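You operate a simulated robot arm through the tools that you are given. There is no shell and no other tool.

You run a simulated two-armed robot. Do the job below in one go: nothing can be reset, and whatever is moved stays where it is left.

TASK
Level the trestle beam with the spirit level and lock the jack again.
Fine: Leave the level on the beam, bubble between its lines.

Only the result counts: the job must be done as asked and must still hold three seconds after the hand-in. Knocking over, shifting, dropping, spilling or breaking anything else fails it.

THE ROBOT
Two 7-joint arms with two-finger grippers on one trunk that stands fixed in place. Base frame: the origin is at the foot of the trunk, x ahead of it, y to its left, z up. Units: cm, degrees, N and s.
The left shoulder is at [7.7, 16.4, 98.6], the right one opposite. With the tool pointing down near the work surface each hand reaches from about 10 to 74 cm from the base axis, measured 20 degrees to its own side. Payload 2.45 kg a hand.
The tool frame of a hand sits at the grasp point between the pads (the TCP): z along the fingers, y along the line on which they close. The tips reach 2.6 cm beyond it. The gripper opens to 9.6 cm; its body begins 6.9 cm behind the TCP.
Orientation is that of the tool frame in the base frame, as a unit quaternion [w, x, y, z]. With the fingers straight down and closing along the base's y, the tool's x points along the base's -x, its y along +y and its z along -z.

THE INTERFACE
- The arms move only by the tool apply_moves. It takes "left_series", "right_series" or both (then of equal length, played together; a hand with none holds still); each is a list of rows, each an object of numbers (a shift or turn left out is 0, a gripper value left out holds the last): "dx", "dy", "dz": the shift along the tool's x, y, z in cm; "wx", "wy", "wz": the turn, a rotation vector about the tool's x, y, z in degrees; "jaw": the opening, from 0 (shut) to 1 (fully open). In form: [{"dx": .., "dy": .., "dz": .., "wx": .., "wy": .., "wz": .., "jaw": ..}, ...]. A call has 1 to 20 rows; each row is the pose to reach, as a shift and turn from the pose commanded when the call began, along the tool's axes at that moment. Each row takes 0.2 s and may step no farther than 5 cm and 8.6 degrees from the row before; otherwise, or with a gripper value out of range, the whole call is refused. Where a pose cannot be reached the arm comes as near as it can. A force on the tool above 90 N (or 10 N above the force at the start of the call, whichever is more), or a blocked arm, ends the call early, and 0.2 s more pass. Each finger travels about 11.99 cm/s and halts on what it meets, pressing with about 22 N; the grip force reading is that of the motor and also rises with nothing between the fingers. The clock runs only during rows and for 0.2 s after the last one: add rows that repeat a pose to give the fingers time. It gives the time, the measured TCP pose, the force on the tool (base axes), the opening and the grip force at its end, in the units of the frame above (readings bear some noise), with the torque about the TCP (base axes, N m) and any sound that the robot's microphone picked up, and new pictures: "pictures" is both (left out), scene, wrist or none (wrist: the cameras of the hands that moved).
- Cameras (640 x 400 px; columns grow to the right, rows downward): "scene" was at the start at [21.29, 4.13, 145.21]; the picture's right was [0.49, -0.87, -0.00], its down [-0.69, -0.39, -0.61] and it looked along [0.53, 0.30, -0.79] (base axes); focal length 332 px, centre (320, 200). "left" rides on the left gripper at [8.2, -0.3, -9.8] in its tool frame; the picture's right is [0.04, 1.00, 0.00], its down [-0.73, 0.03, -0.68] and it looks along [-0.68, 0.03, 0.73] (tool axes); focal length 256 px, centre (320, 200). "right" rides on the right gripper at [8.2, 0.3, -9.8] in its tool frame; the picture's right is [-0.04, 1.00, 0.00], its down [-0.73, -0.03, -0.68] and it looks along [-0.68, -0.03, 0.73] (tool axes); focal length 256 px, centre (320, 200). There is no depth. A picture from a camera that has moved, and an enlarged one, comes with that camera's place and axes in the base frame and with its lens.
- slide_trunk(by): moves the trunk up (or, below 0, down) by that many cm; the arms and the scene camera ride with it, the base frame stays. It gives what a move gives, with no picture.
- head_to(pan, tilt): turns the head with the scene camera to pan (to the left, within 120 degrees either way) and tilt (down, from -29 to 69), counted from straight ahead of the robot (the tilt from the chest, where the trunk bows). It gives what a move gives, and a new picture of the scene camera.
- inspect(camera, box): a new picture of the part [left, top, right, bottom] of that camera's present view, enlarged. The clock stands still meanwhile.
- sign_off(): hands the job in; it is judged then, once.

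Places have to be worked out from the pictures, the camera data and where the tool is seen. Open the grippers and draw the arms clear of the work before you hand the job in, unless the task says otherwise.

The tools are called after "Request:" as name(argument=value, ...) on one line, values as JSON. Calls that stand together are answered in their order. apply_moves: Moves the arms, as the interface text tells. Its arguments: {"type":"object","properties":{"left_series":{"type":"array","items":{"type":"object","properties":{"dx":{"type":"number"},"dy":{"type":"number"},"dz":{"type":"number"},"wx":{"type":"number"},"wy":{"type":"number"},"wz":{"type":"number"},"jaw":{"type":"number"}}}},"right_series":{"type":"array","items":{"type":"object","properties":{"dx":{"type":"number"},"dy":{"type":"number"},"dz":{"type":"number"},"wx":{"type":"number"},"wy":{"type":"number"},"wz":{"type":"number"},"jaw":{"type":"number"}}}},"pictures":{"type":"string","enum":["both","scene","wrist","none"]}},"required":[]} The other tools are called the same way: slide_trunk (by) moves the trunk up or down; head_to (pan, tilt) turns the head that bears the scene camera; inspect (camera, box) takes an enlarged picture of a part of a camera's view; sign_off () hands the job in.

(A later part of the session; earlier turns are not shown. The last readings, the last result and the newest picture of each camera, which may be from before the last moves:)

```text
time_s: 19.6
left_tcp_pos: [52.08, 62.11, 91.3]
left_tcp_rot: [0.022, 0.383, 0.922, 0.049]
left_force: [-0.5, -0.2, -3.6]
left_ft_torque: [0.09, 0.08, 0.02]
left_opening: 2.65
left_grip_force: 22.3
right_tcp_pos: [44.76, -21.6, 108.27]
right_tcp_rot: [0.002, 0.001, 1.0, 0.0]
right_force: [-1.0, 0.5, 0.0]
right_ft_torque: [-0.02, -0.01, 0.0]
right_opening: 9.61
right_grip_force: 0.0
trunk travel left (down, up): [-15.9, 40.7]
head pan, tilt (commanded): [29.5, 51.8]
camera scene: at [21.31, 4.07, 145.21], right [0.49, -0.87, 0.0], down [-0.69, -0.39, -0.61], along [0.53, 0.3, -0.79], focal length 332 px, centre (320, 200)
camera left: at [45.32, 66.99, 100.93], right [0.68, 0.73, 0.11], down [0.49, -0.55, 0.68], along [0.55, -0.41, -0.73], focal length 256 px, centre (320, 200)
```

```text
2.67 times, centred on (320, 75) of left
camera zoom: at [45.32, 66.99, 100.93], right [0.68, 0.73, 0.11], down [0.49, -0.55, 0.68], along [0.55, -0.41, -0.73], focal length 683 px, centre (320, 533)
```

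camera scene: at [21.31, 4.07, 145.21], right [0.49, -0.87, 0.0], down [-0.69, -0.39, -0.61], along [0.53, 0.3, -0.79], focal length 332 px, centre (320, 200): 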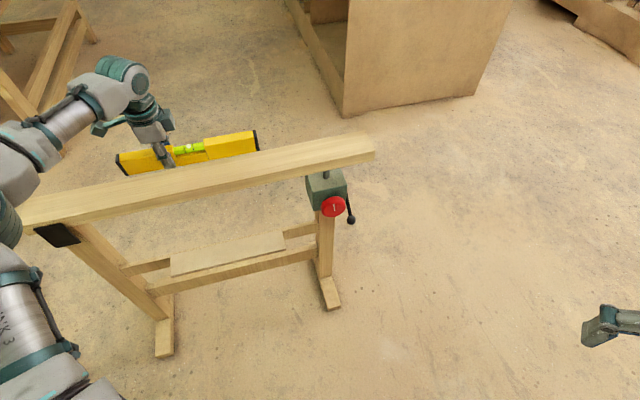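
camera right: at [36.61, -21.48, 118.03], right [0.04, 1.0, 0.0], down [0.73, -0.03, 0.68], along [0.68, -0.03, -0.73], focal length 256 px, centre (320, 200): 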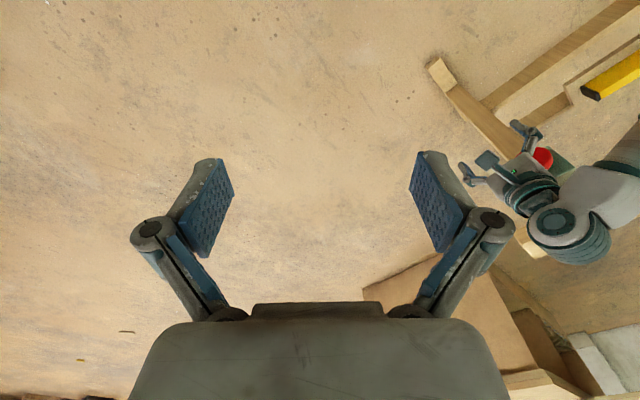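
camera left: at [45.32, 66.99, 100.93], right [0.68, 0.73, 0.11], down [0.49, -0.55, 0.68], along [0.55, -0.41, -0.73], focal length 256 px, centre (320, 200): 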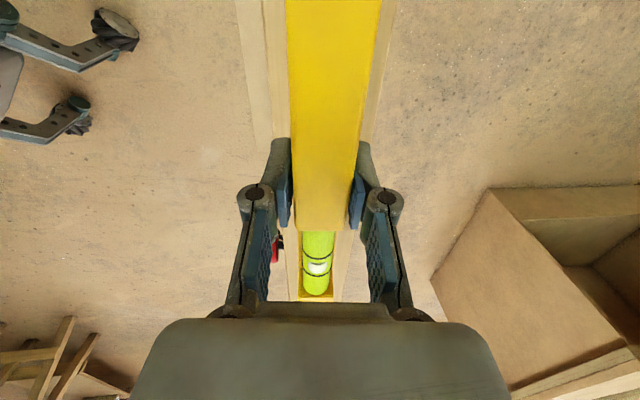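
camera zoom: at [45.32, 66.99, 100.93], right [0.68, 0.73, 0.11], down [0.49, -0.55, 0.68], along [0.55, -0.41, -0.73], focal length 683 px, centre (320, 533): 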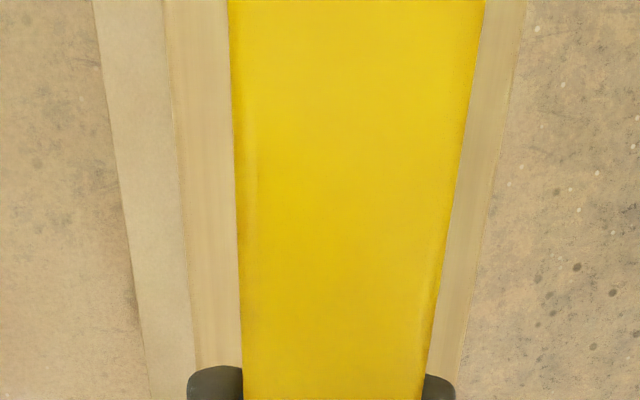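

From the wrist view the beam is about 9 cm wide and the level will land within 0.5 cm of its centre line. I'll lower most of the way and straighten the tilt to about 2°.

Request:
apply_moves(left_series=[{"dz": 1.2, "wx": 1}, {"dz": 2.4, "wx": 2}, {"dz": 3.6, "wx": 3}, {"dz": 4.6, "wx": 4}, {"dz": 5.5, "wx": 4}, {"dz": 5.5, "wx": 4}])

Request:
inspect(camera="scene", box=[100, 100, 340, 250])

```text
time_s: 21.0
left_tcp_pos: [52.54, 62.47, 85.68]
left_tcp_rot: [0.008, 0.383, 0.923, 0.017]
left_force: [0.0, -0.1, -2.9]
left_ft_torque: [0.08, 0.11, 0.0]
left_opening: 2.67
left_grip_force: 21.7
right_tcp_pos: [44.73, -21.69, 108.26]
right_tcp_rot: [0.002, 0.001, 1.0, 0.001]
right_force: [0.2, 0.3, -0.4]
right_ft_torque: [0.02, 0.03, -0.01]
right_opening: 9.6
right_grip_force: 0.2
trunk travel left (down, up): [-15.9, 40.7]
head pan, tilt (commanded): [29.5, 51.8]
camera scene: at [21.37, 4.07, 145.2], right [0.49, -0.87, 0.0], down [-0.69, -0.39, -0.61], along [0.53, 0.3, -0.79], focal length 332 px, centre (320, 200)
camera left: at [46.22, 67.87, 95.49], right [0.68, 0.73, 0.04], down [0.52, -0.52, 0.68], along [0.52, -0.44, -0.73], focal length 256 px, centre (320, 200)
```

scene: 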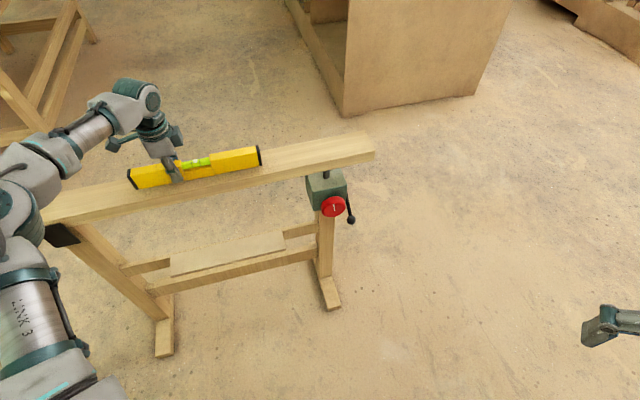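
left: 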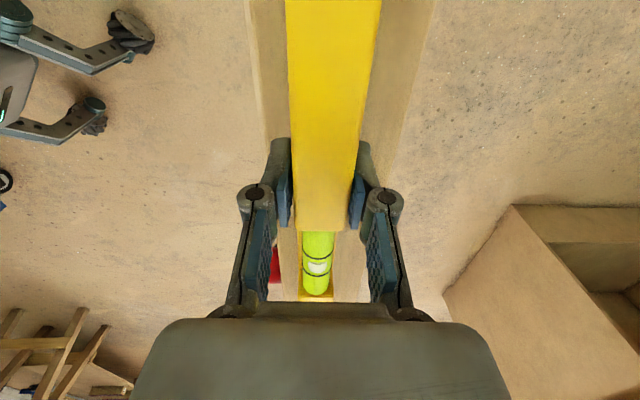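

```text
2.67 times, centred on (220, 175) of scene
camera zoom: at [21.37, 4.07, 145.2], right [0.49, -0.87, 0.0], down [-0.69, -0.39, -0.61], along [0.53, 0.3, -0.79], focal length 884 px, centre (587, 267)
```

zoom: 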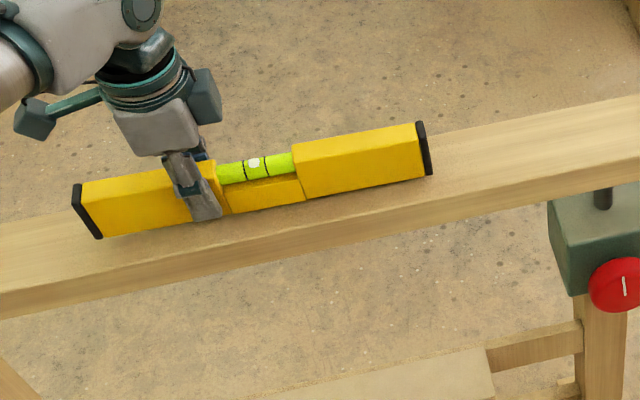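

The level is just above the beam and I can see its shadow. I'll lower in small steps and watch the vertical force.

Request:
apply_moves(left_series=[{"dz": 0.25}, {"dz": 0.5}, {"dz": 0.5}], pictures="none")

```text
time_s: 21.8
left_tcp_pos: [52.53, 62.66, 85.13]
left_tcp_rot: [0.008, 0.384, 0.923, 0.017]
left_force: [0.7, 0.9, -1.6]
left_ft_torque: [0.07, 0.1, 0.01]
left_opening: 2.72
left_grip_force: 22.4
right_tcp_pos: [44.84, -21.66, 108.21]
right_tcp_rot: [0.002, 0.0, 1.0, 0.0]
right_force: [0.7, 0.3, 1.3]
right_ft_torque: [0.0, 0.0, 0.0]
right_opening: 9.6
right_grip_force: 0.0
trunk travel left (down, up): [-15.9, 40.7]
head pan, tilt (commanded): [29.5, 51.8]
```

Request:
apply_moves(left_series=[{"dz": 0.2}, {"dz": 0.4}, {"dz": 0.4}], pictures="none")

```text
time_s: 22.6
left_tcp_pos: [52.49, 62.59, 84.81]
left_tcp_rot: [0.007, 0.384, 0.923, 0.016]
left_force: [0.5, 0.1, -4.0]
left_ft_torque: [0.06, 0.12, 0.02]
left_opening: 2.66
left_grip_force: 22.5
right_tcp_pos: [44.77, -21.67, 108.27]
right_tcp_rot: [0.002, 0.002, 1.0, 0.0]
right_force: [0.6, -0.3, 0.0]
right_ft_torque: [-0.04, -0.01, 0.03]
right_opening: 9.59
right_grip_force: 0.1
trunk travel left (down, up): [-15.9, 40.7]
head pan, tilt (commanded): [29.5, 51.8]
```

Still no contact, since the force is only the level's weight. I'll keep lowering.

Request:
apply_moves(left_series=[{"dz": 0.2}, {"dz": 0.4}, {"dz": 0.4}], pictures="none")

Request:
inspect(camera="scene", box=[120, 130, 280, 230])

```text
time_s: 23.4
left_tcp_pos: [52.6, 62.64, 84.49]
left_tcp_rot: [0.007, 0.384, 0.923, 0.017]
left_force: [-0.6, -0.3, 0.9]
left_ft_torque: [-0.49, -0.41, 0.0]
left_opening: 2.69
left_grip_force: 22.0
right_tcp_pos: [44.88, -21.76, 108.2]
right_tcp_rot: [0.002, 0.0, 1.0, 0.0]
right_force: [-0.8, -0.5, -0.4]
right_ft_torque: [0.0, -0.05, -0.02]
right_opening: 9.57
right_grip_force: 0.0
trunk travel left (down, up): [-15.9, 40.7]
head pan, tilt (commanded): [29.5, 51.8]
```

```text
4.00 times, centred on (200, 180) of scene
camera zoom: at [21.3, 3.99, 145.21], right [0.49, -0.87, 0.0], down [-0.69, -0.39, -0.61], along [0.53, 0.3, -0.79], focal length 1326 px, centre (800, 280)
```

zoom: 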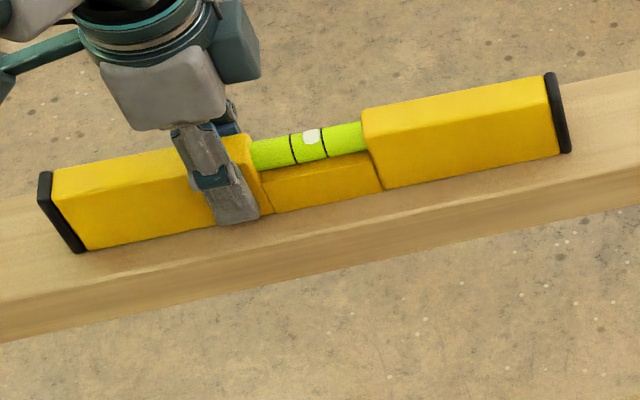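

The torque change shows the right end of the level touched first, so the beam is likely higher at the jack side. I'll lower a little more so the level settles on the beam.

Request:
apply_moves(left_series=[{"dz": 0.15}, {"dz": 0.3}, {"dz": 0.3}], pictures="none")

Request:
inspect(camera="scene", box=[120, 130, 280, 230])

```text
time_s: 24.2
left_tcp_pos: [52.35, 62.62, 84.44]
left_tcp_rot: [0.009, 0.383, 0.924, 0.018]
left_force: [1.3, 2.1, 13.6]
left_ft_torque: [0.03, 0.2, 0.0]
left_opening: 2.68
left_grip_force: 22.2
right_tcp_pos: [44.72, -21.68, 108.22]
right_tcp_rot: [0.001, 0.0, 1.0, 0.0]
right_force: [-1.2, 0.6, 0.2]
right_ft_torque: [0.01, 0.01, -0.01]
right_opening: 9.6
right_grip_force: 0.1
trunk travel left (down, up): [-15.9, 40.7]
head pan, tilt (commanded): [29.5, 51.8]
```

```text
4.00 times, centred on (200, 180) of scene
camera zoom: at [21.11, 3.77, 145.27], right [0.49, -0.87, 0.0], down [-0.69, -0.39, -0.62], along [0.54, 0.3, -0.79], focal length 1326 px, centre (800, 280)
```

zoom: 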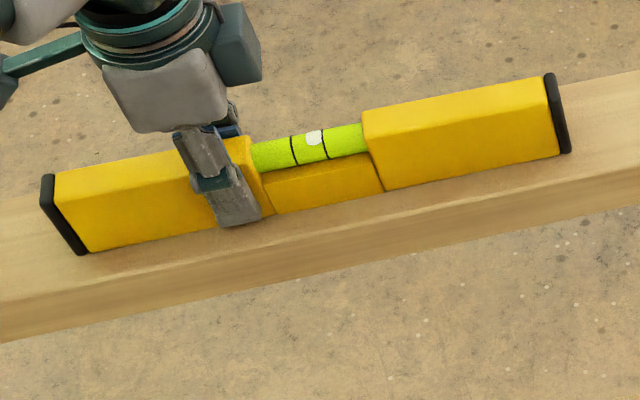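

The level is now seated, with 14 N pressing and no net torque. I'll ease off the pressure and open the fingers gently.

Request:
apply_moves(left_series=[{"dz": -0.15}, {"dz": -0.15, "jaw": 0.3}, {"dz": -0.15, "jaw": 0.36}, {"dz": -0.15, "jaw": 0.45}, {"dz": -0.15, "jaw": 0.55}, {"dz": -0.15, "jaw": 0.6}], pictures="wrist")

Request:
inspect(camera="scene", box=[120, 130, 280, 230])

```text
time_s: 25.6
left_tcp_pos: [52.62, 62.61, 84.31]
left_tcp_rot: [0.008, 0.383, 0.923, 0.018]
left_force: [0.4, 0.1, -0.1]
left_ft_torque: [0.0, -0.01, 0.02]
left_opening: 5.75
left_grip_force: 0.0
right_tcp_pos: [44.92, -21.51, 108.27]
right_tcp_rot: [0.002, 0.001, 1.0, 0.0]
right_force: [-0.2, -0.5, 0.0]
right_ft_torque: [0.0, 0.04, 0.02]
right_opening: 9.64
right_grip_force: 0.1
trunk travel left (down, up): [-15.9, 40.7]
head pan, tilt (commanded): [29.5, 51.8]
camera left: at [46.24, 67.91, 94.07], right [0.68, 0.73, 0.04], down [0.52, -0.52, 0.68], along [0.52, -0.44, -0.73], focal length 256 px, centre (320, 200)
```

left: 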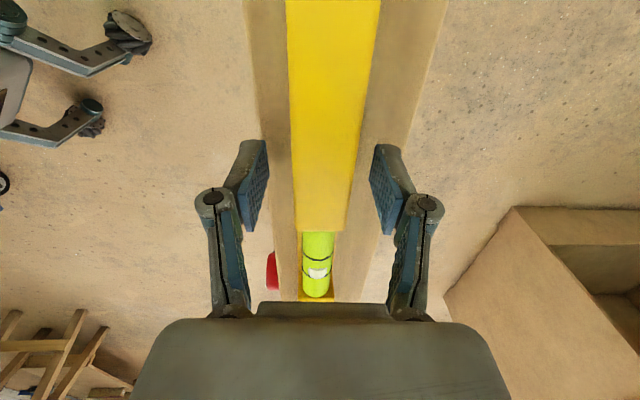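

```text
4.00 times, centred on (200, 180) of scene
camera zoom: at [21.34, 3.99, 145.2], right [0.49, -0.87, 0.0], down [-0.69, -0.39, -0.61], along [0.53, 0.3, -0.79], focal length 1326 px, centre (800, 280)
```

zoom: 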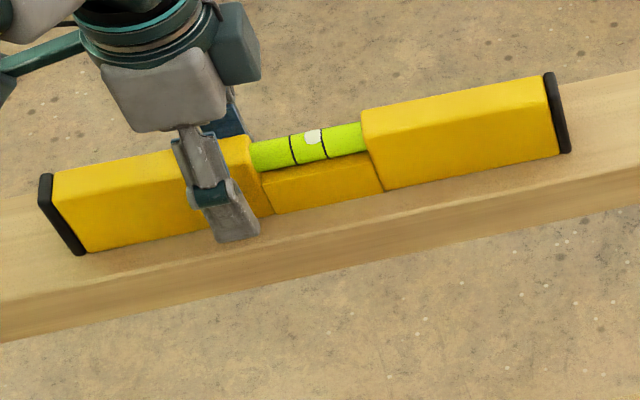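

The level is free and standing on the beam centre line. I'll withdraw straight up, then back toward me, and read the bubble.

Request:
apply_moves(left_series=[{"dz": -1}, {"dz": -2.5}, {"dz": -4.5}, {"dz": -7}, {"dz": -9.5}, {"dy": -2, "dz": -11}, {"dy": -6, "dz": -12}, {"dy": -10, "dz": -12}, {"dy": -14, "dz": -12}, {"dy": -18, "dz": -12}, {"dy": -20, "dz": -12}])

Request:
inspect(camera="scene", box=[120, 130, 280, 230])

Request:
inspect(camera="scene", box=[178, 153, 218, 178])

```text
time_s: 28.0
left_tcp_pos: [38.17, 48.19, 95.63]
left_tcp_rot: [0.008, 0.383, 0.923, 0.016]
left_force: [-0.4, 0.0, 0.4]
left_ft_torque: [0.03, 0.02, 0.03]
left_opening: 5.76
left_grip_force: 0.2
right_tcp_pos: [44.82, -21.67, 108.15]
right_tcp_rot: [0.001, 0.002, 1.0, 0.0]
right_force: [0.5, 0.5, -1.2]
right_ft_torque: [0.0, 0.0, -0.01]
right_opening: 9.6
right_grip_force: 0.2
trunk travel left (down, up): [-15.9, 40.7]
head pan, tilt (commanded): [29.5, 51.8]
camera scene: at [21.23, 3.95, 145.22], right [0.49, -0.87, 0.0], down [-0.69, -0.39, -0.61], along [0.53, 0.3, -0.79], focal length 332 px, centre (320, 200)
camera left: at [31.84, 53.51, 105.36], right [0.68, 0.73, 0.04], down [0.52, -0.52, 0.68], along [0.52, -0.44, -0.73], focal length 256 px, centre (320, 200)
```

scene: 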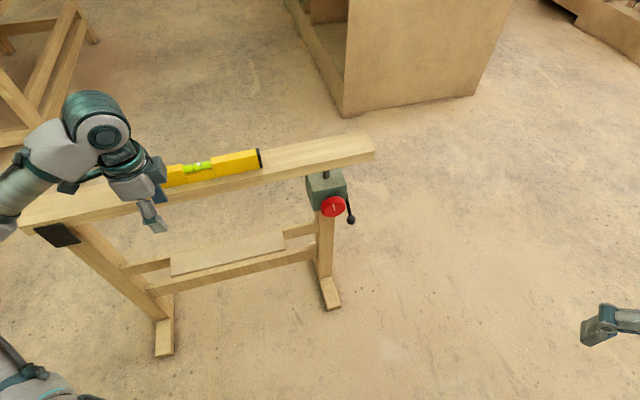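
left: 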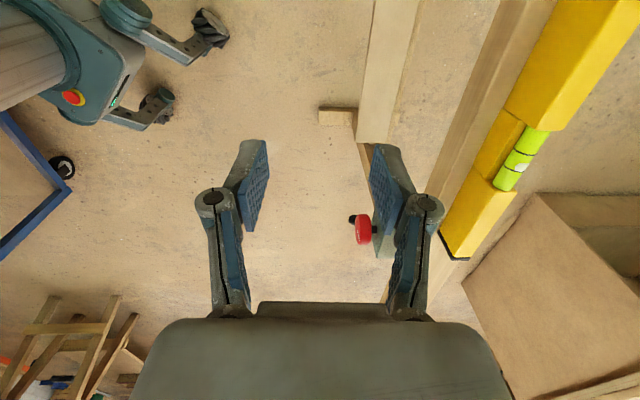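

```text
4.00 times, centred on (200, 180) of scene
camera zoom: at [21.23, 3.95, 145.22], right [0.49, -0.87, 0.0], down [-0.69, -0.39, -0.61], along [0.53, 0.3, -0.79], focal length 1326 px, centre (800, 280)
```

zoom: 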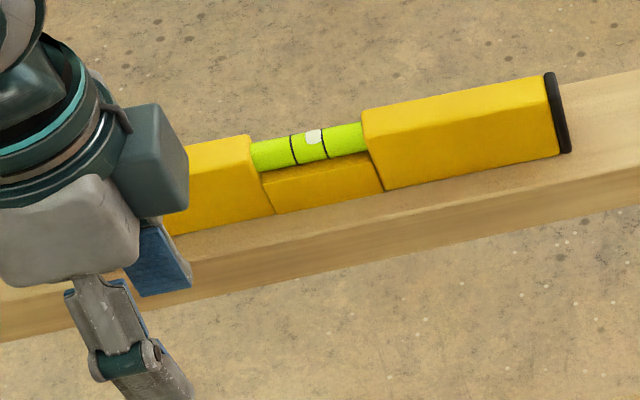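

```text
16.00 times, centred on (198, 166) of scene
camera zoom: at [21.23, 3.95, 145.22], right [0.49, -0.87, 0.0], down [-0.69, -0.39, -0.61], along [0.53, 0.3, -0.79], focal length 5305 px, centre (2272, 752)
```

zoom: 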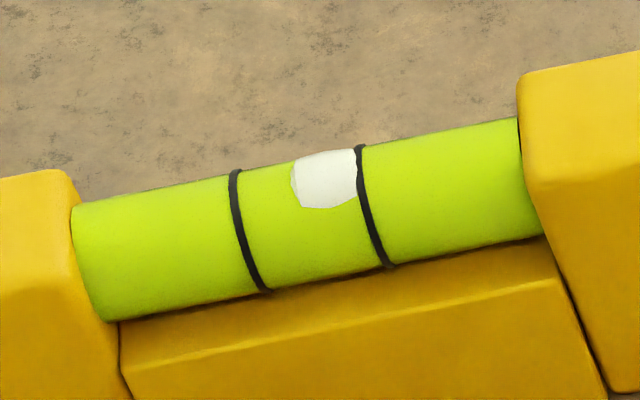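

The bubble touches the right-hand line, so the jack end is slightly high and needs lowering. The jack controls sit low and far out, so I'll lower the trunk 13 cm to gain reach.

Request:
slide_trunk(by=-13)

```text
time_s: 29.6
left_tcp_pos: [38.02, 48.18, 82.86]
left_tcp_rot: [0.009, 0.383, 0.924, 0.017]
left_force: [-0.4, 0.2, 0.8]
left_ft_torque: [-0.01, -0.06, 0.0]
left_opening: 5.76
left_grip_force: 0.0
right_tcp_pos: [44.67, -21.62, 95.58]
right_tcp_rot: [0.003, 0.0, 1.0, 0.0]
right_force: [-0.4, 0.7, 0.6]
right_ft_torque: [0.01, -0.03, -0.01]
right_opening: 9.6
right_grip_force: 0.0
trunk travel left (down, up): [-2.9, 53.7]
head pan, tilt (commanded): [29.5, 51.8]
```

I'll bring the left hand in front of the jack, with the yaw turned so the fingers can later point forward toward it.

Request:
apply_moves(left_series=[{"dx": -2.9, "dy": -0.9, "dz": 0.06, "wz": -7.5}, {"dx": -5.8, "dy": -1.8, "dz": 0.12, "wz": -15, "jaw": 0.3}, {"dx": -8.7, "dy": -2.7, "dz": 0.18, "wz": -22.5}, {"dx": -11.6, "dy": -3.6, "dz": 0.24, "wz": -30}, {"dx": -14.5, "dy": -4.5, "dz": 0.3, "wz": -37.5}, {"dx": -17.4, "dy": -5.4, "dz": 0.36, "wz": -45}, {"dx": -20.3, "dy": -6.3, "dz": 0.42, "wz": -52.5}, {"dx": -23.2, "dy": -7.2, "dz": 0.48, "wz": -60}, {"dx": -26.1, "dy": -8.1, "dz": 0.54, "wz": -67.5}, {"dx": -29, "dy": -9, "dz": 0.6, "wz": -75}, {"dx": -31.9, "dy": -9.9, "dz": 0.66, "wz": -82.5}, {"dx": -34.8, "dy": -10.7, "dz": 0.7, "wz": -90}, {"dx": -34.8, "dy": -10.7, "dz": 0.7, "wz": -90}])

```text
time_s: 32.4
left_tcp_pos: [54.95, 16.18, 81.71]
left_tcp_rot: [0.018, -0.382, 0.924, 0.006]
left_force: [0.9, -0.3, -0.2]
left_ft_torque: [0.0, -0.02, -0.01]
left_opening: 2.88
left_grip_force: 0.1
right_tcp_pos: [44.82, -21.83, 95.33]
right_tcp_rot: [0.001, 0.001, 1.0, 0.001]
right_force: [-0.5, 0.1, -0.1]
right_ft_torque: [0.02, -0.01, 0.0]
right_opening: 9.62
right_grip_force: 0.1
trunk travel left (down, up): [-2.9, 53.7]
head pan, tilt (commanded): [29.5, 51.8]
camera scene: at [37.11, 3.7, 128.35], right [0.49, -0.87, 0.0], down [-0.69, -0.39, -0.61], along [0.53, 0.3, -0.79], focal length 332 px, centre (320, 200)
camera left: at [49.13, 9.79, 91.16], right [-0.73, 0.68, 0.0], down [0.48, 0.52, 0.71], along [0.48, 0.52, -0.71], focal length 256 px, centre (320, 200)
```

scene: 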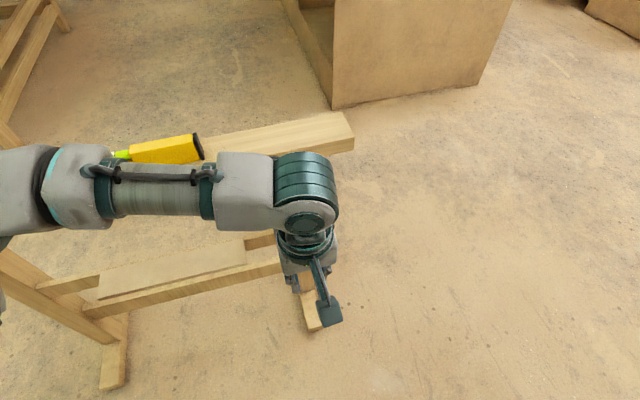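
left: 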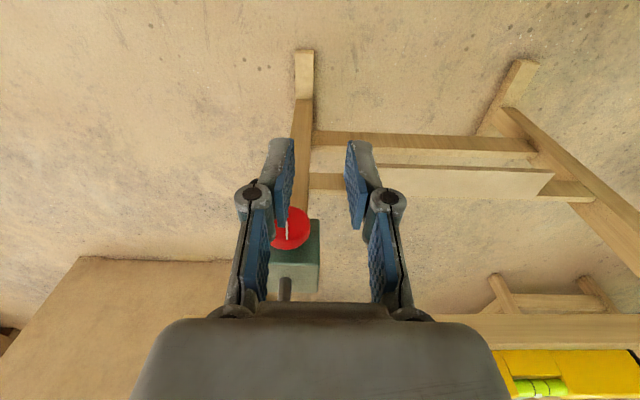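

Lowering bows the trunk forward, which helps reach. Next I'll pitch the left fingers forward toward the jack at lever height for a frontal look, and move the right arm further aside.

Request:
apply_moves(left_series=[{"dx": -0.8, "dy": -1.3, "dz": 2.7, "wy": -6}, {"dx": -1.7, "dy": -2.6, "dz": 5.5, "wy": -12}, {"dx": -2.6, "dy": -3.9, "dz": 8.2, "wy": -19}, {"dx": -3.4, "dy": -5.2, "dz": 11, "wy": -26}, {"dx": -4.3, "dy": -6.6, "dz": 13.8, "wy": -33}, {"dx": -5.1, "dy": -7.9, "dz": 16.5, "wy": -40}, {"dx": -6, "dy": -9.2, "dz": 19.3, "wy": -47}, {"dx": -6.83, "dy": -10.5, "dz": 22, "wy": -53}, {"dx": -6.83, "dy": -10.5, "dz": 22, "wy": -53}], right_series=[{"dx": 1.5, "dy": -1.5}, {"dx": 3, "dy": -3}, {"dx": 4.5, "dy": -4.5}, {"dx": 6, "dy": -6}, {"dx": 7.5, "dy": -7.5}, {"dx": 9, "dy": -9}, {"dx": 10, "dy": -10}, {"dx": 10, "dy": -12}, {"dx": 10, "dy": -12}])

```text
time_s: 34.4
left_tcp_pos: [64.82, 22.25, 62.17]
left_tcp_rot: [0.429, -0.338, 0.819, 0.176]
left_force: [-0.2, 0.3, -0.4]
left_ft_torque: [-0.03, -0.04, -0.04]
left_opening: 2.88
left_grip_force: 0.1
left hand out of reach, approached as far as the arm can: row 3, 4, 5, 6, 7, 8, 9
right_tcp_pos: [36.33, -30.28, 91.6]
right_tcp_rot: [0.002, 0.0, 1.0, 0.001]
right_force: [-0.2, -0.5, -0.3]
right_ft_torque: [-0.01, 0.0, -0.01]
right_opening: 9.59
right_grip_force: 0.1
right hand out of reach, approached as far as the arm can: row 4, 5, 6, 7, 8, 9
trunk travel left (down, up): [-2.9, 53.7]
head pan, tilt (commanded): [29.5, 51.8]
camera scene: at [37.11, 3.52, 128.35], right [0.49, -0.87, 0.0], down [-0.69, -0.39, -0.61], along [0.53, 0.31, -0.79], focal length 332 px, centre (320, 200)
camera right: at [28.12, -29.92, 101.34], right [0.04, 1.0, 0.0], down [0.73, -0.03, 0.68], along [0.68, -0.03, -0.73], focal length 256 px, centre (320, 200)
camera left: at [55.93, 13.03, 60.98], right [-0.72, 0.69, -0.03], down [-0.12, -0.08, 0.99], along [0.68, 0.72, 0.14], focal length 256 px, centre (320, 200)
```

scene: 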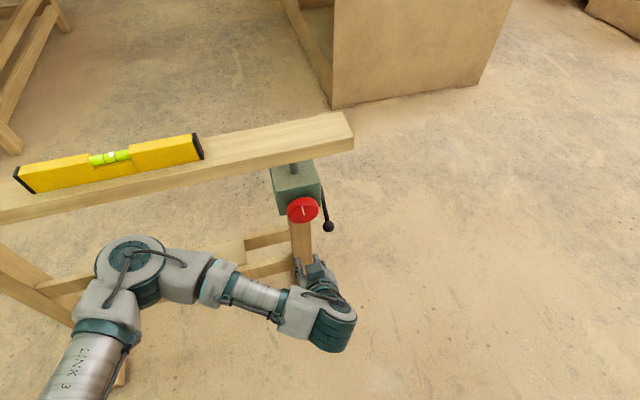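
right: 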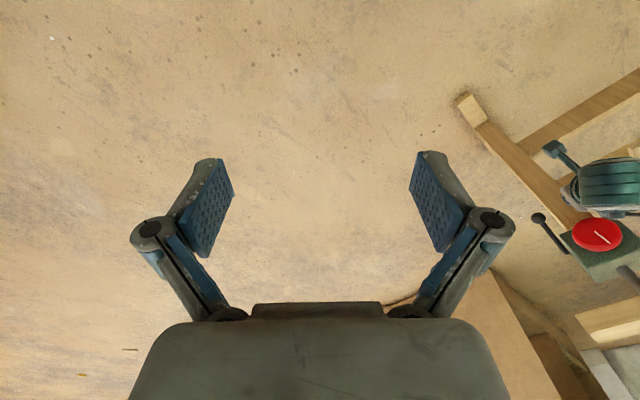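
left: 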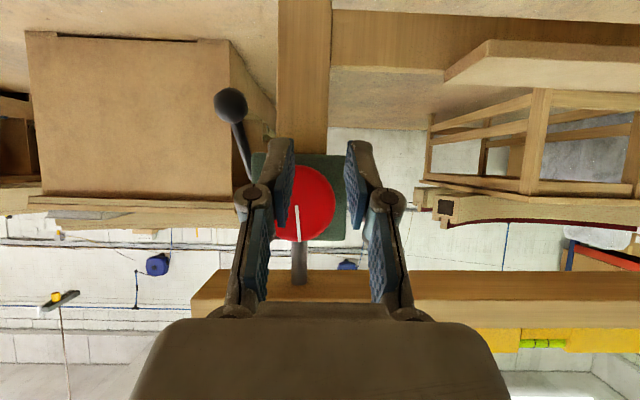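

The left wrist hits a joint limit there. Pointing along the jack axis suits the right arm better. First I'll study this frontal view of the jack.

Request:
inspect(camera="left", box=[200, 80, 400, 280])

Request:
inspect(camera="scene", box=[250, 140, 370, 240])

Request:
inspect(camera="scene", box=[90, 142, 140, 172])

Request:
inspect(camera="right", box=[500, 180, 640, 320])

```text
2.00 times, centred on (300, 180) of left
camera zoom: at [55.93, 13.03, 60.98], right [-0.72, 0.69, -0.03], down [-0.12, -0.08, 0.99], along [0.68, 0.72, 0.14], focal length 512 px, centre (360, 240)
```

zoom: 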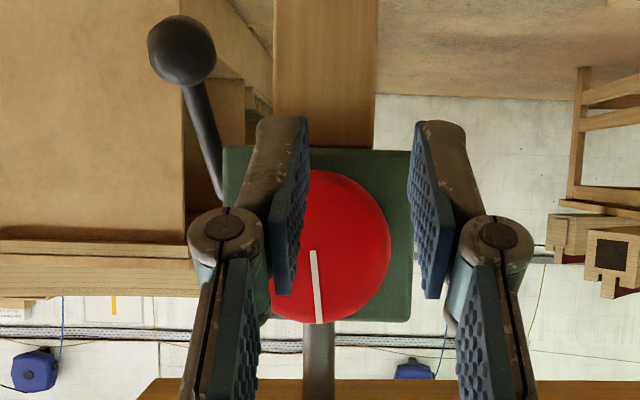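

```text
4.00 times, centred on (310, 190) of scene
camera zoom: at [37.11, 3.52, 128.35], right [0.49, -0.87, 0.0], down [-0.69, -0.39, -0.61], along [0.53, 0.31, -0.79], focal length 1326 px, centre (360, 240)
```

zoom: 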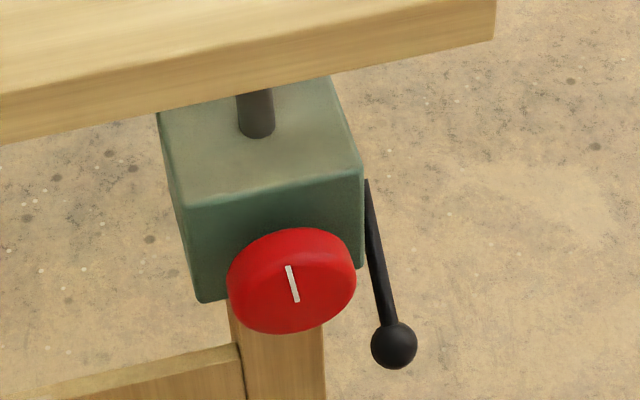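

```text
12.80 times, centred on (115, 157) of scene
camera zoom: at [37.11, 3.52, 128.35], right [0.49, -0.87, 0.0], down [-0.69, -0.39, -0.61], along [0.53, 0.31, -0.79], focal length 4244 px, centre (2944, 750)
```

zoom: 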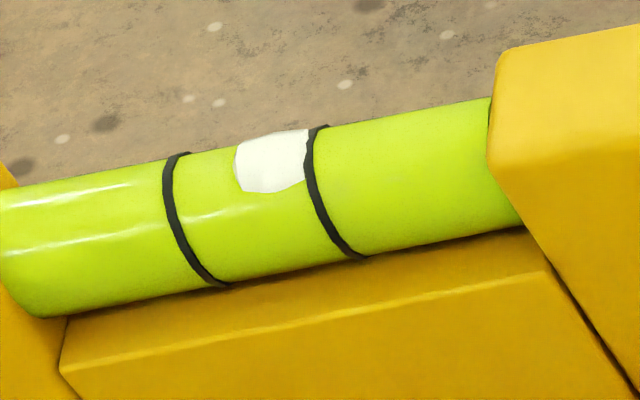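

```text
2.86 times, centred on (570, 250) of right
camera zoom: at [28.12, -29.92, 101.34], right [0.04, 1.0, 0.0], down [0.73, -0.03, 0.68], along [0.68, -0.03, -0.73], focal length 731 px, centre (-394, 57)
```

zoom: 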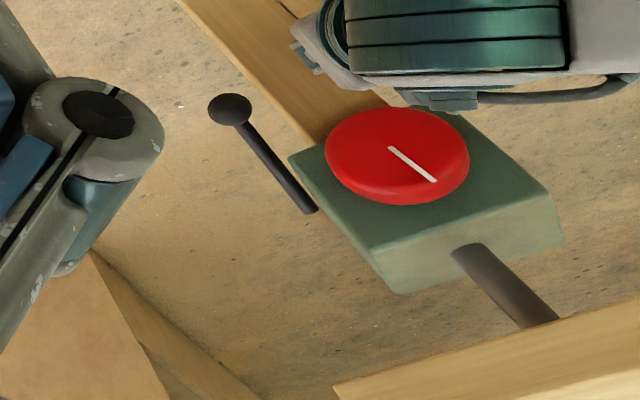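

The lever pivots at the middle of the jack's right side at about 45° below horizontal. The knob is 7.6 cm across, with its white mark pointing up. I'll draw the left hand back out of the way so the right arm can work here.

Request:
apply_moves(left_series=[{"dz": -2}, {"dz": -4}, {"dz": -4}], pictures="none")

```text
time_s: 35.2
left_tcp_pos: [62.35, 20.94, 64.66]
left_tcp_rot: [0.428, -0.339, 0.819, 0.177]
left_force: [0.8, 0.7, 0.4]
left_ft_torque: [0.0, 0.0, -0.01]
left_opening: 2.87
left_grip_force: 0.1
left hand out of reach, approached as far as the arm can: row 1, 2, 3
right_tcp_pos: [36.37, -30.11, 91.57]
right_tcp_rot: [0.002, 0.001, 1.0, 0.002]
right_force: [0.6, -0.7, -0.3]
right_ft_torque: [-0.04, -0.04, 0.01]
right_opening: 9.59
right_grip_force: 0.1
trunk travel left (down, up): [-2.9, 53.7]
head pan, tilt (commanded): [29.5, 51.8]
```

Request:
apply_moves(left_series=[{"dx": -1.3, "dy": 1, "dz": -1.9, "wy": 6.6}, {"dx": -2.6, "dy": 2, "dz": -3.8, "wy": 13.2}, {"dx": -3.9, "dy": 3, "dz": -5.6, "wy": 19.9}, {"dx": -5.2, "dy": 3.9, "dz": -7.5, "wy": 26.5}, {"dx": -6.5, "dy": 4.9, "dz": -9.4, "wy": 33.1}, {"dx": -7.8, "dy": 5.9, "dz": -11.2, "wy": 39.8}, {"dx": -9.1, "dy": 6.8, "dz": -13.1, "wy": 46.4}, {"dx": -10.3, "dy": 7.8, "dz": -15, "wy": 53}, {"dx": -10.3, "dy": 7.8, "dz": -15, "wy": 53}], pictures="scene")

```text
time_s: 37.2
left_tcp_pos: [52.44, 22.07, 81.65]
left_tcp_rot: [0.017, -0.382, 0.924, 0.007]
left_force: [0.2, -0.1, 0.4]
left_ft_torque: [0.0, -0.01, -0.04]
left_opening: 2.88
left_grip_force: 0.0
right_tcp_pos: [36.62, -30.13, 91.46]
right_tcp_rot: [0.002, 0.001, 1.0, 0.001]
right_force: [0.0, -0.8, -0.8]
right_ft_torque: [0.01, 0.01, -0.01]
right_opening: 9.59
right_grip_force: 0.1
trunk travel left (down, up): [-2.9, 53.7]
head pan, tilt (commanded): [29.5, 51.8]
camera scene: at [37.15, 3.68, 128.31], right [0.49, -0.87, 0.0], down [-0.69, -0.39, -0.61], along [0.53, 0.3, -0.79], focal length 332 px, centre (320, 200)
```

scene: 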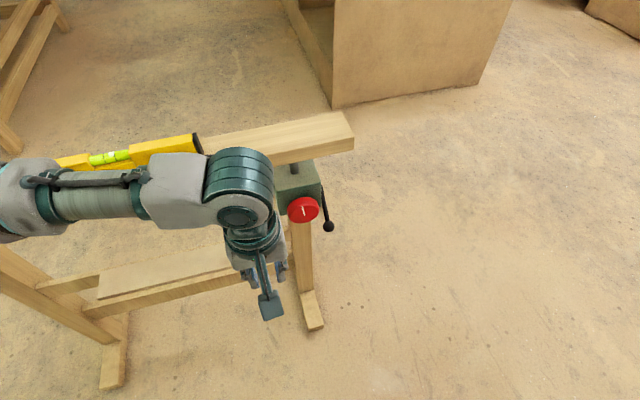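

Now the left arm moves off to the left, and the right hand comes forward turned to point along the jack axis.

Request:
apply_moves(left_series=[{"dx": -0.6, "dy": 4, "dz": 0}, {"dx": -1.2, "dy": 8, "dz": 0}, {"dx": -1.8, "dy": 12, "dz": 0}, {"dx": -2.3, "dy": 16, "dz": -0.1}, {"dx": -2.9, "dy": 20, "dz": -0.1}, {"dx": -3.5, "dy": 24, "dz": -0.2}, {"dx": -4, "dy": 28, "dz": -0.2}, {"dx": -4.6, "dy": 32, "dz": -0.2}, {"dx": -4.6, "dy": 32, "dz": -0.2}], right_series=[{"dx": -1.7, "dy": 3.1, "dz": 0.8, "wz": -5.6, "jaw": 0.3}, {"dx": -3.4, "dy": 6.2, "dz": 1.6, "wz": -11.2}, {"dx": -5, "dy": 9.4, "dz": 2.4, "wz": -16.9}, {"dx": -6.7, "dy": 12.5, "dz": 3.2, "wz": -22.5}, {"dx": -8.4, "dy": 15.6, "dz": 4, "wz": -28.1}, {"dx": -10, "dy": 18.8, "dz": 4.9, "wz": -33.8}, {"dx": -11.7, "dy": 21.9, "dz": 5.7, "wz": -39.4}, {"dx": -13.4, "dy": 25, "dz": 6.5, "wz": -45}, {"dx": -13.4, "dy": 25, "dz": 6.5, "wz": -45}])

```text
time_s: 39.2
left_tcp_pos: [32.95, 47.97, 82.0]
left_tcp_rot: [0.018, -0.381, 0.924, 0.005]
left_force: [1.2, -1.0, -0.1]
left_ft_torque: [0.05, 0.0, -0.03]
left_opening: 2.87
left_grip_force: 0.1
right_tcp_pos: [49.75, -4.7, 85.21]
right_tcp_rot: [0.001, -0.383, 0.924, 0.0]
right_force: [0.2, -0.9, 0.1]
right_ft_torque: [0.01, -0.06, -0.01]
right_opening: 2.87
right_grip_force: 0.1
trunk travel left (down, up): [-2.9, 53.7]
head pan, tilt (commanded): [29.5, 51.8]
camera scene: at [37.06, 4.09, 128.33], right [0.49, -0.87, 0.0], down [-0.69, -0.39, -0.61], along [0.53, 0.3, -0.79], focal length 332 px, centre (320, 200)
camera right: at [43.71, -10.19, 95.0], right [-0.68, 0.73, 0.0], down [0.54, 0.5, 0.68], along [0.5, 0.46, -0.73], focal length 256 px, centre (320, 200)
camera left: at [27.07, 41.78, 91.5], right [-0.73, 0.68, 0.0], down [0.48, 0.52, 0.71], along [0.48, 0.52, -0.71], focal length 256 px, centre (320, 200)
```

scene: 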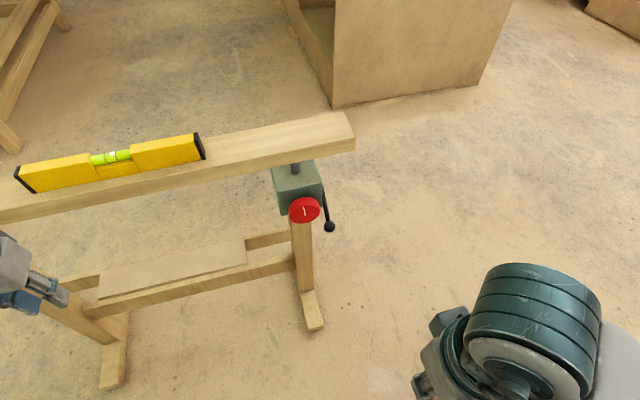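
right: 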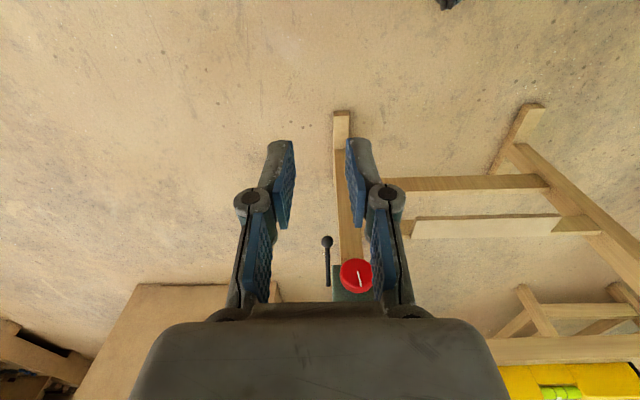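
left: 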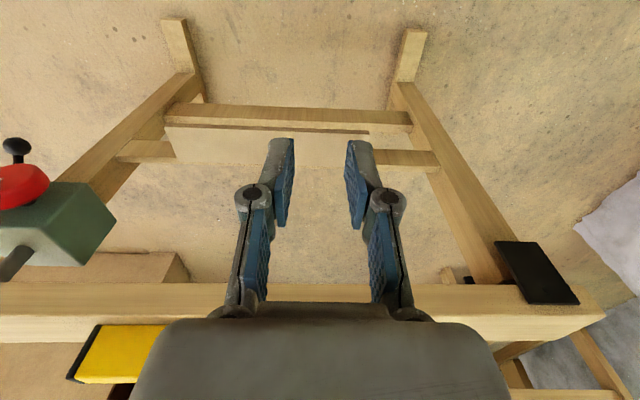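

The right hand lines up with the lever plane (u ≈ 38.5). I'll pitch its fingers forward and bring it to about 14 cm in front of the lever ball.

Request:
apply_moves(right_series=[{"dx": -2.8, "dz": 2.3, "wy": -5.5, "jaw": 0.55}, {"dx": -5.6, "dz": 4.6, "wy": -11}, {"dx": -8.4, "dz": 6.9, "wy": -16.5}, {"dx": -11.2, "dz": 9.2, "wy": -22}, {"dx": -14, "dz": 11.5, "wy": -27.5}, {"dx": -16.8, "dz": 13.8, "wy": -33}, {"dx": -19.6, "dz": 16.1, "wy": -38.5}, {"dx": -22.4, "dz": 18.4, "wy": -44}, {"dx": -25.2, "dz": 20.5, "wy": -49.5}, {"dx": -28, "dz": 22, "wy": -55}, {"dx": -28, "dz": 22, "wy": -55}])

```text
time_s: 41.6
left_tcp_pos: [33.14, 47.88, 82.04]
left_tcp_rot: [0.017, -0.382, 0.924, 0.006]
left_force: [0.0, 0.1, -0.2]
left_ft_torque: [0.02, 0.02, 0.03]
left_opening: 2.87
left_grip_force: 0.0
right_tcp_pos: [69.93, 14.75, 63.5]
right_tcp_rot: [0.428, -0.339, 0.819, 0.176]
right_force: [1.0, -0.3, 0.4]
right_ft_torque: [0.02, -0.01, 0.05]
right_opening: 5.26
right_grip_force: 0.1
trunk travel left (down, up): [-2.9, 53.7]
head pan, tilt (commanded): [29.5, 51.8]
camera scene: at [37.06, 4.14, 128.34], right [0.49, -0.87, 0.0], down [-0.69, -0.39, -0.61], along [0.53, 0.3, -0.79], focal length 332 px, centre (320, 200)
camera right: at [60.52, 6.09, 62.37], right [-0.69, 0.72, 0.03], down [-0.08, -0.12, 0.99], along [0.72, 0.68, 0.14], focal length 256 px, centre (320, 200)
```

scene: 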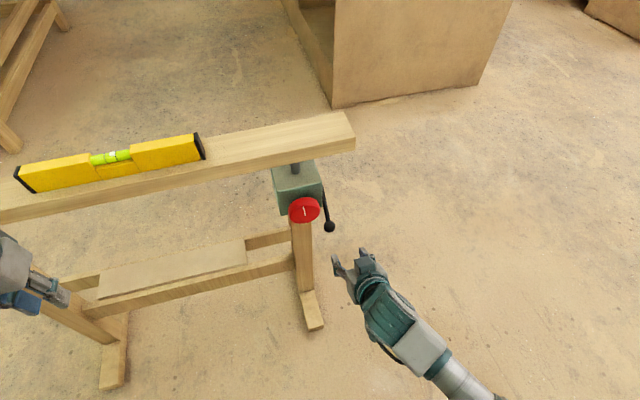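
right: 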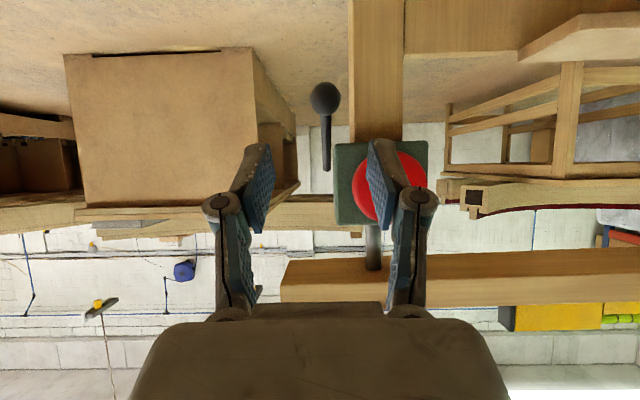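

Reach is fine for the right arm. In its tool frame the ball is at about (-1.8, 0.7, 16), so I'll move onto it in two stages.

Request:
apply_moves(right_series=[{"dx": -0.6, "dy": 0.2, "dz": 2.5}, {"dx": -1.2, "dy": 0.45, "dz": 5}, {"dx": -1.8, "dy": 0.66, "dz": 7.5}, {"dx": -1.8, "dy": 0.66, "dz": 10}, {"dx": -1.8, "dy": 0.66, "dz": 10}], pictures="wrist")

Request:
inspect(camera="scene", box=[260, 160, 420, 280])

```text
time_s: 42.8
left_tcp_pos: [33.05, 47.91, 82.1]
left_tcp_rot: [0.018, -0.382, 0.924, 0.007]
left_force: [1.0, -0.2, -0.1]
left_ft_torque: [0.0, 0.01, -0.04]
left_opening: 2.87
left_grip_force: 0.1
right_tcp_pos: [76.04, 21.9, 59.21]
right_tcp_rot: [0.428, -0.339, 0.819, 0.177]
right_force: [-0.4, -0.1, -0.7]
right_ft_torque: [0.0, -0.02, -0.02]
right_opening: 5.28
right_grip_force: 0.2
trunk travel left (down, up): [-2.9, 53.7]
head pan, tilt (commanded): [29.5, 51.8]
camera right: at [66.76, 13.22, 58.1], right [-0.69, 0.72, 0.03], down [-0.08, -0.12, 0.99], along [0.72, 0.68, 0.14], focal length 256 px, centre (320, 200)
```

right: 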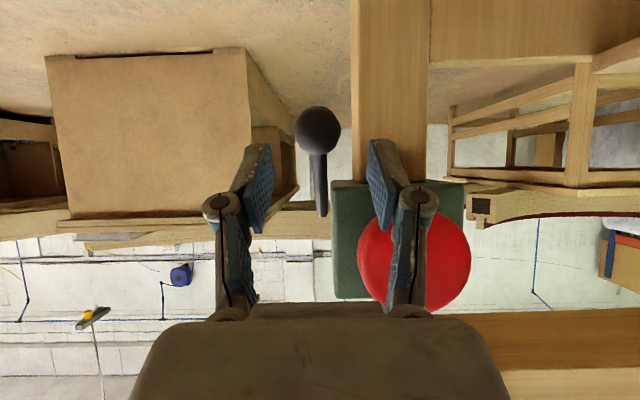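

```text
3.33 times, centred on (340, 220) of scene
camera zoom: at [37.1, 4.22, 128.32], right [0.49, -0.87, 0.0], down [-0.69, -0.39, -0.61], along [0.53, 0.3, -0.79], focal length 1105 px, centre (253, 133)
```

zoom: 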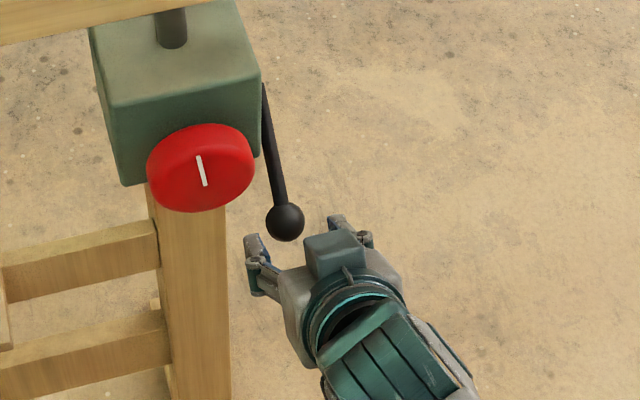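

The ball is exactly on the tool axis about 6 cm ahead. I'll advance 5.7 cm and close gently on it.

Request:
apply_moves(right_series=[{"dz": 2}, {"dz": 4}, {"dz": 5.7}, {"dz": 5.7}, {"dz": 5.7, "jaw": 0.42}, {"dz": 5.7, "jaw": 0.36}, {"dz": 5.7, "jaw": 0.3}, {"dz": 5.7, "jaw": 0.25}, {"dz": 5.7, "jaw": 0.2}], pictures="wrist")

Request:
inspect(camera="scene", box=[260, 160, 420, 280])

```text
time_s: 44.8
left_tcp_pos: [33.17, 47.84, 82.09]
left_tcp_rot: [0.017, -0.381, 0.924, 0.008]
left_force: [0.1, -1.1, -0.9]
left_ft_torque: [0.01, -0.01, 0.0]
left_opening: 2.91
left_grip_force: 0.1
right_tcp_pos: [77.75, 23.85, 56.7]
right_tcp_rot: [0.429, -0.336, 0.82, 0.174]
right_force: [24.3, -16.0, 5.4]
right_ft_torque: [-0.2, -0.22, -0.52]
right_opening: 3.73
right_grip_force: 13.4
right hand out of reach, approached as far as the arm can: row 2, 3, 4, 5, 6, 7, 8, 9
trunk travel left (down, up): [-2.9, 53.7]
head pan, tilt (commanded): [29.5, 51.8]
camera right: at [68.43, 15.22, 55.58], right [-0.68, 0.73, 0.03], down [-0.08, -0.12, 0.99], along [0.72, 0.68, 0.14], focal length 256 px, centre (320, 200)
```

right: 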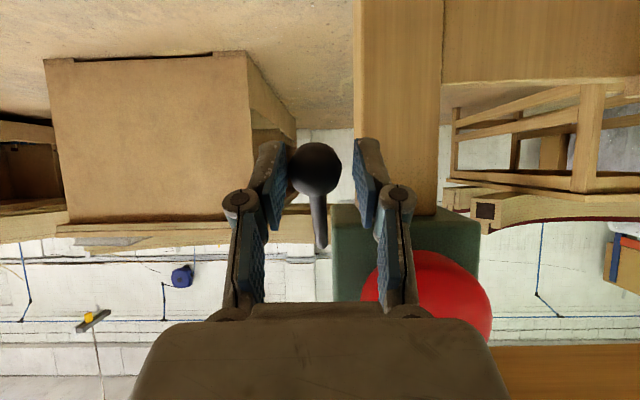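

```text
3.33 times, centred on (340, 220) of scene
camera zoom: at [37.23, 3.81, 128.31], right [0.49, -0.87, 0.0], down [-0.69, -0.39, -0.61], along [0.53, 0.3, -0.79], focal length 1105 px, centre (253, 133)
```

zoom: 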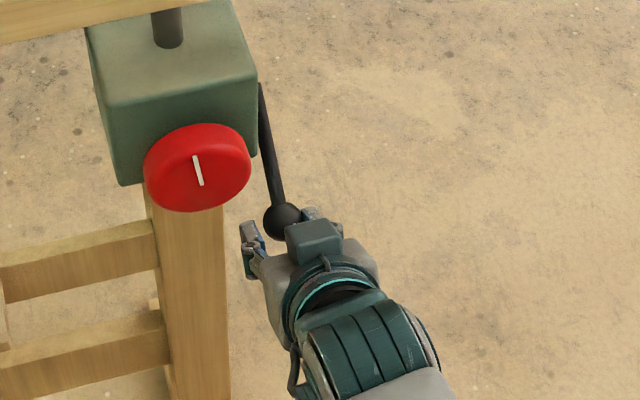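

The hand ran out of reach about 2.7 cm short, and only one finger touches the ball (about 29 N sideways). I'll open and back off at once, then lower the trunk the remaining bit for more reach.

Request:
apply_moves(right_series=[{"jaw": 0.4}, {"jaw": 0.55}, {"dz": -1.5, "jaw": 0.55}, {"dz": -4}, {"dz": -6}, {"dz": -6}], pictures="none")

Request:
slide_trunk(by=-2.8)

Request:
inspect(camera="right", box=[160, 50, 560, 300])

Request:
inspect(camera="scene", box=[240, 140, 440, 290])

```text
time_s: 46.2
left_tcp_pos: [33.11, 47.94, 82.16]
left_tcp_rot: [0.018, -0.382, 0.924, 0.006]
left_force: [0.5, -0.7, 0.4]
left_ft_torque: [0.04, -0.04, 0.02]
left_opening: 2.91
left_grip_force: 0.0
right_tcp_pos: [73.78, 20.76, 59.91]
right_tcp_rot: [0.428, -0.339, 0.819, 0.177]
right_force: [0.7, 0.2, -0.4]
right_ft_torque: [-0.02, 0.02, -0.02]
right_opening: 5.3
right_grip_force: 0.1
trunk travel left (down, up): [-2.9, 53.7]
head pan, tilt (commanded): [29.5, 51.8]
```

```text
time_s: 46.9
left_tcp_pos: [32.88, 48.09, 79.27]
left_tcp_rot: [0.019, -0.382, 0.924, 0.006]
left_force: [-0.4, -0.2, 1.1]
left_ft_torque: [-0.02, -0.02, 0.02]
left_opening: 2.88
left_grip_force: 0.2
right_tcp_pos: [73.67, 20.78, 57.54]
right_tcp_rot: [0.429, -0.339, 0.819, 0.175]
right_force: [-0.3, 0.6, 0.6]
right_ft_torque: [-0.03, 0.03, -0.01]
right_opening: 5.29
right_grip_force: 0.1
trunk travel left (down, up): [-0.1, 56.5]
head pan, tilt (commanded): [29.5, 51.8]
```

```text
1.60 times, centred on (360, 175) of right
camera zoom: at [64.41, 12.04, 56.41], right [-0.69, 0.72, 0.03], down [-0.08, -0.12, 0.99], along [0.72, 0.68, 0.14], focal length 410 px, centre (256, 240)
```

zoom: 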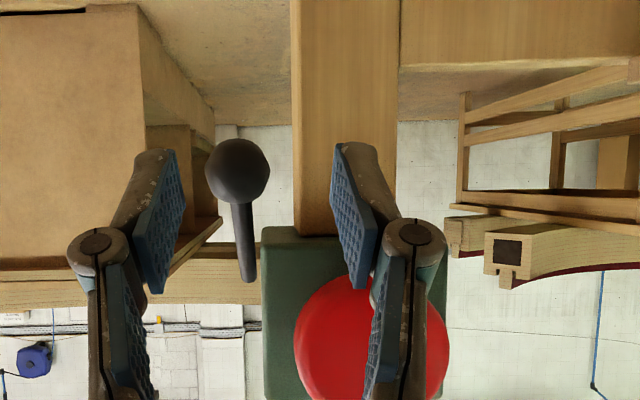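

```text
2.67 times, centred on (340, 215) of scene
camera zoom: at [40.61, 4.07, 124.24], right [0.49, -0.87, 0.0], down [-0.69, -0.39, -0.61], along [0.53, 0.3, -0.79], focal length 884 px, centre (267, 160)
```

zoom: 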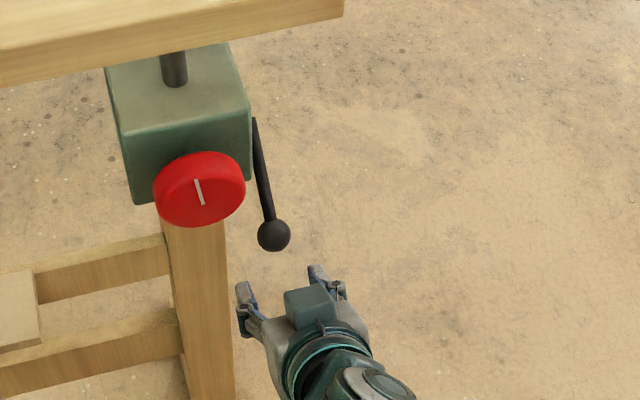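

With the lower trunk I place the ball at (79.5, 25.2, 55.8), which is tool (-2.7, -1.0, 6.9). I'll align and advance again in stages, jaw open.

Request:
apply_moves(right_series=[{"dx": -1.4, "dy": -0.5, "dz": 0.5}, {"dx": -2.7, "dy": -1, "dz": 1.5}, {"dx": -2.7, "dy": -1, "dz": 3}, {"dx": -2.7, "dy": -1, "dz": 4.5}, {"dx": -2.7, "dy": -1, "dz": 6}, {"dx": -2.7, "dy": -1, "dz": 6}], pictures="wrist")

```text
time_s: 48.3
left_tcp_pos: [33.0, 48.11, 79.03]
left_tcp_rot: [0.017, -0.382, 0.924, 0.006]
left_force: [0.0, -1.3, 0.0]
left_ft_torque: [0.03, 0.01, -0.01]
left_opening: 2.86
left_grip_force: 0.1
right_tcp_pos: [79.13, 24.45, 56.05]
right_tcp_rot: [0.428, -0.339, 0.819, 0.177]
right_force: [0.7, 0.0, -0.6]
right_ft_torque: [0.02, -0.02, 0.01]
right_opening: 5.3
right_grip_force: 0.2
right hand out of reach, approached as far as the arm can: row 5, 6
trunk travel left (down, up): [-0.1, 56.5]
head pan, tilt (commanded): [29.5, 51.8]
camera right: at [69.75, 15.77, 54.86], right [-0.69, 0.72, 0.03], down [-0.08, -0.12, 0.99], along [0.72, 0.68, 0.14], focal length 256 px, centre (320, 200)
```

right: 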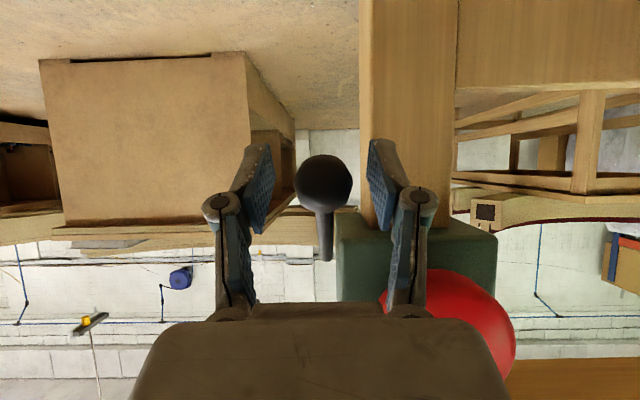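

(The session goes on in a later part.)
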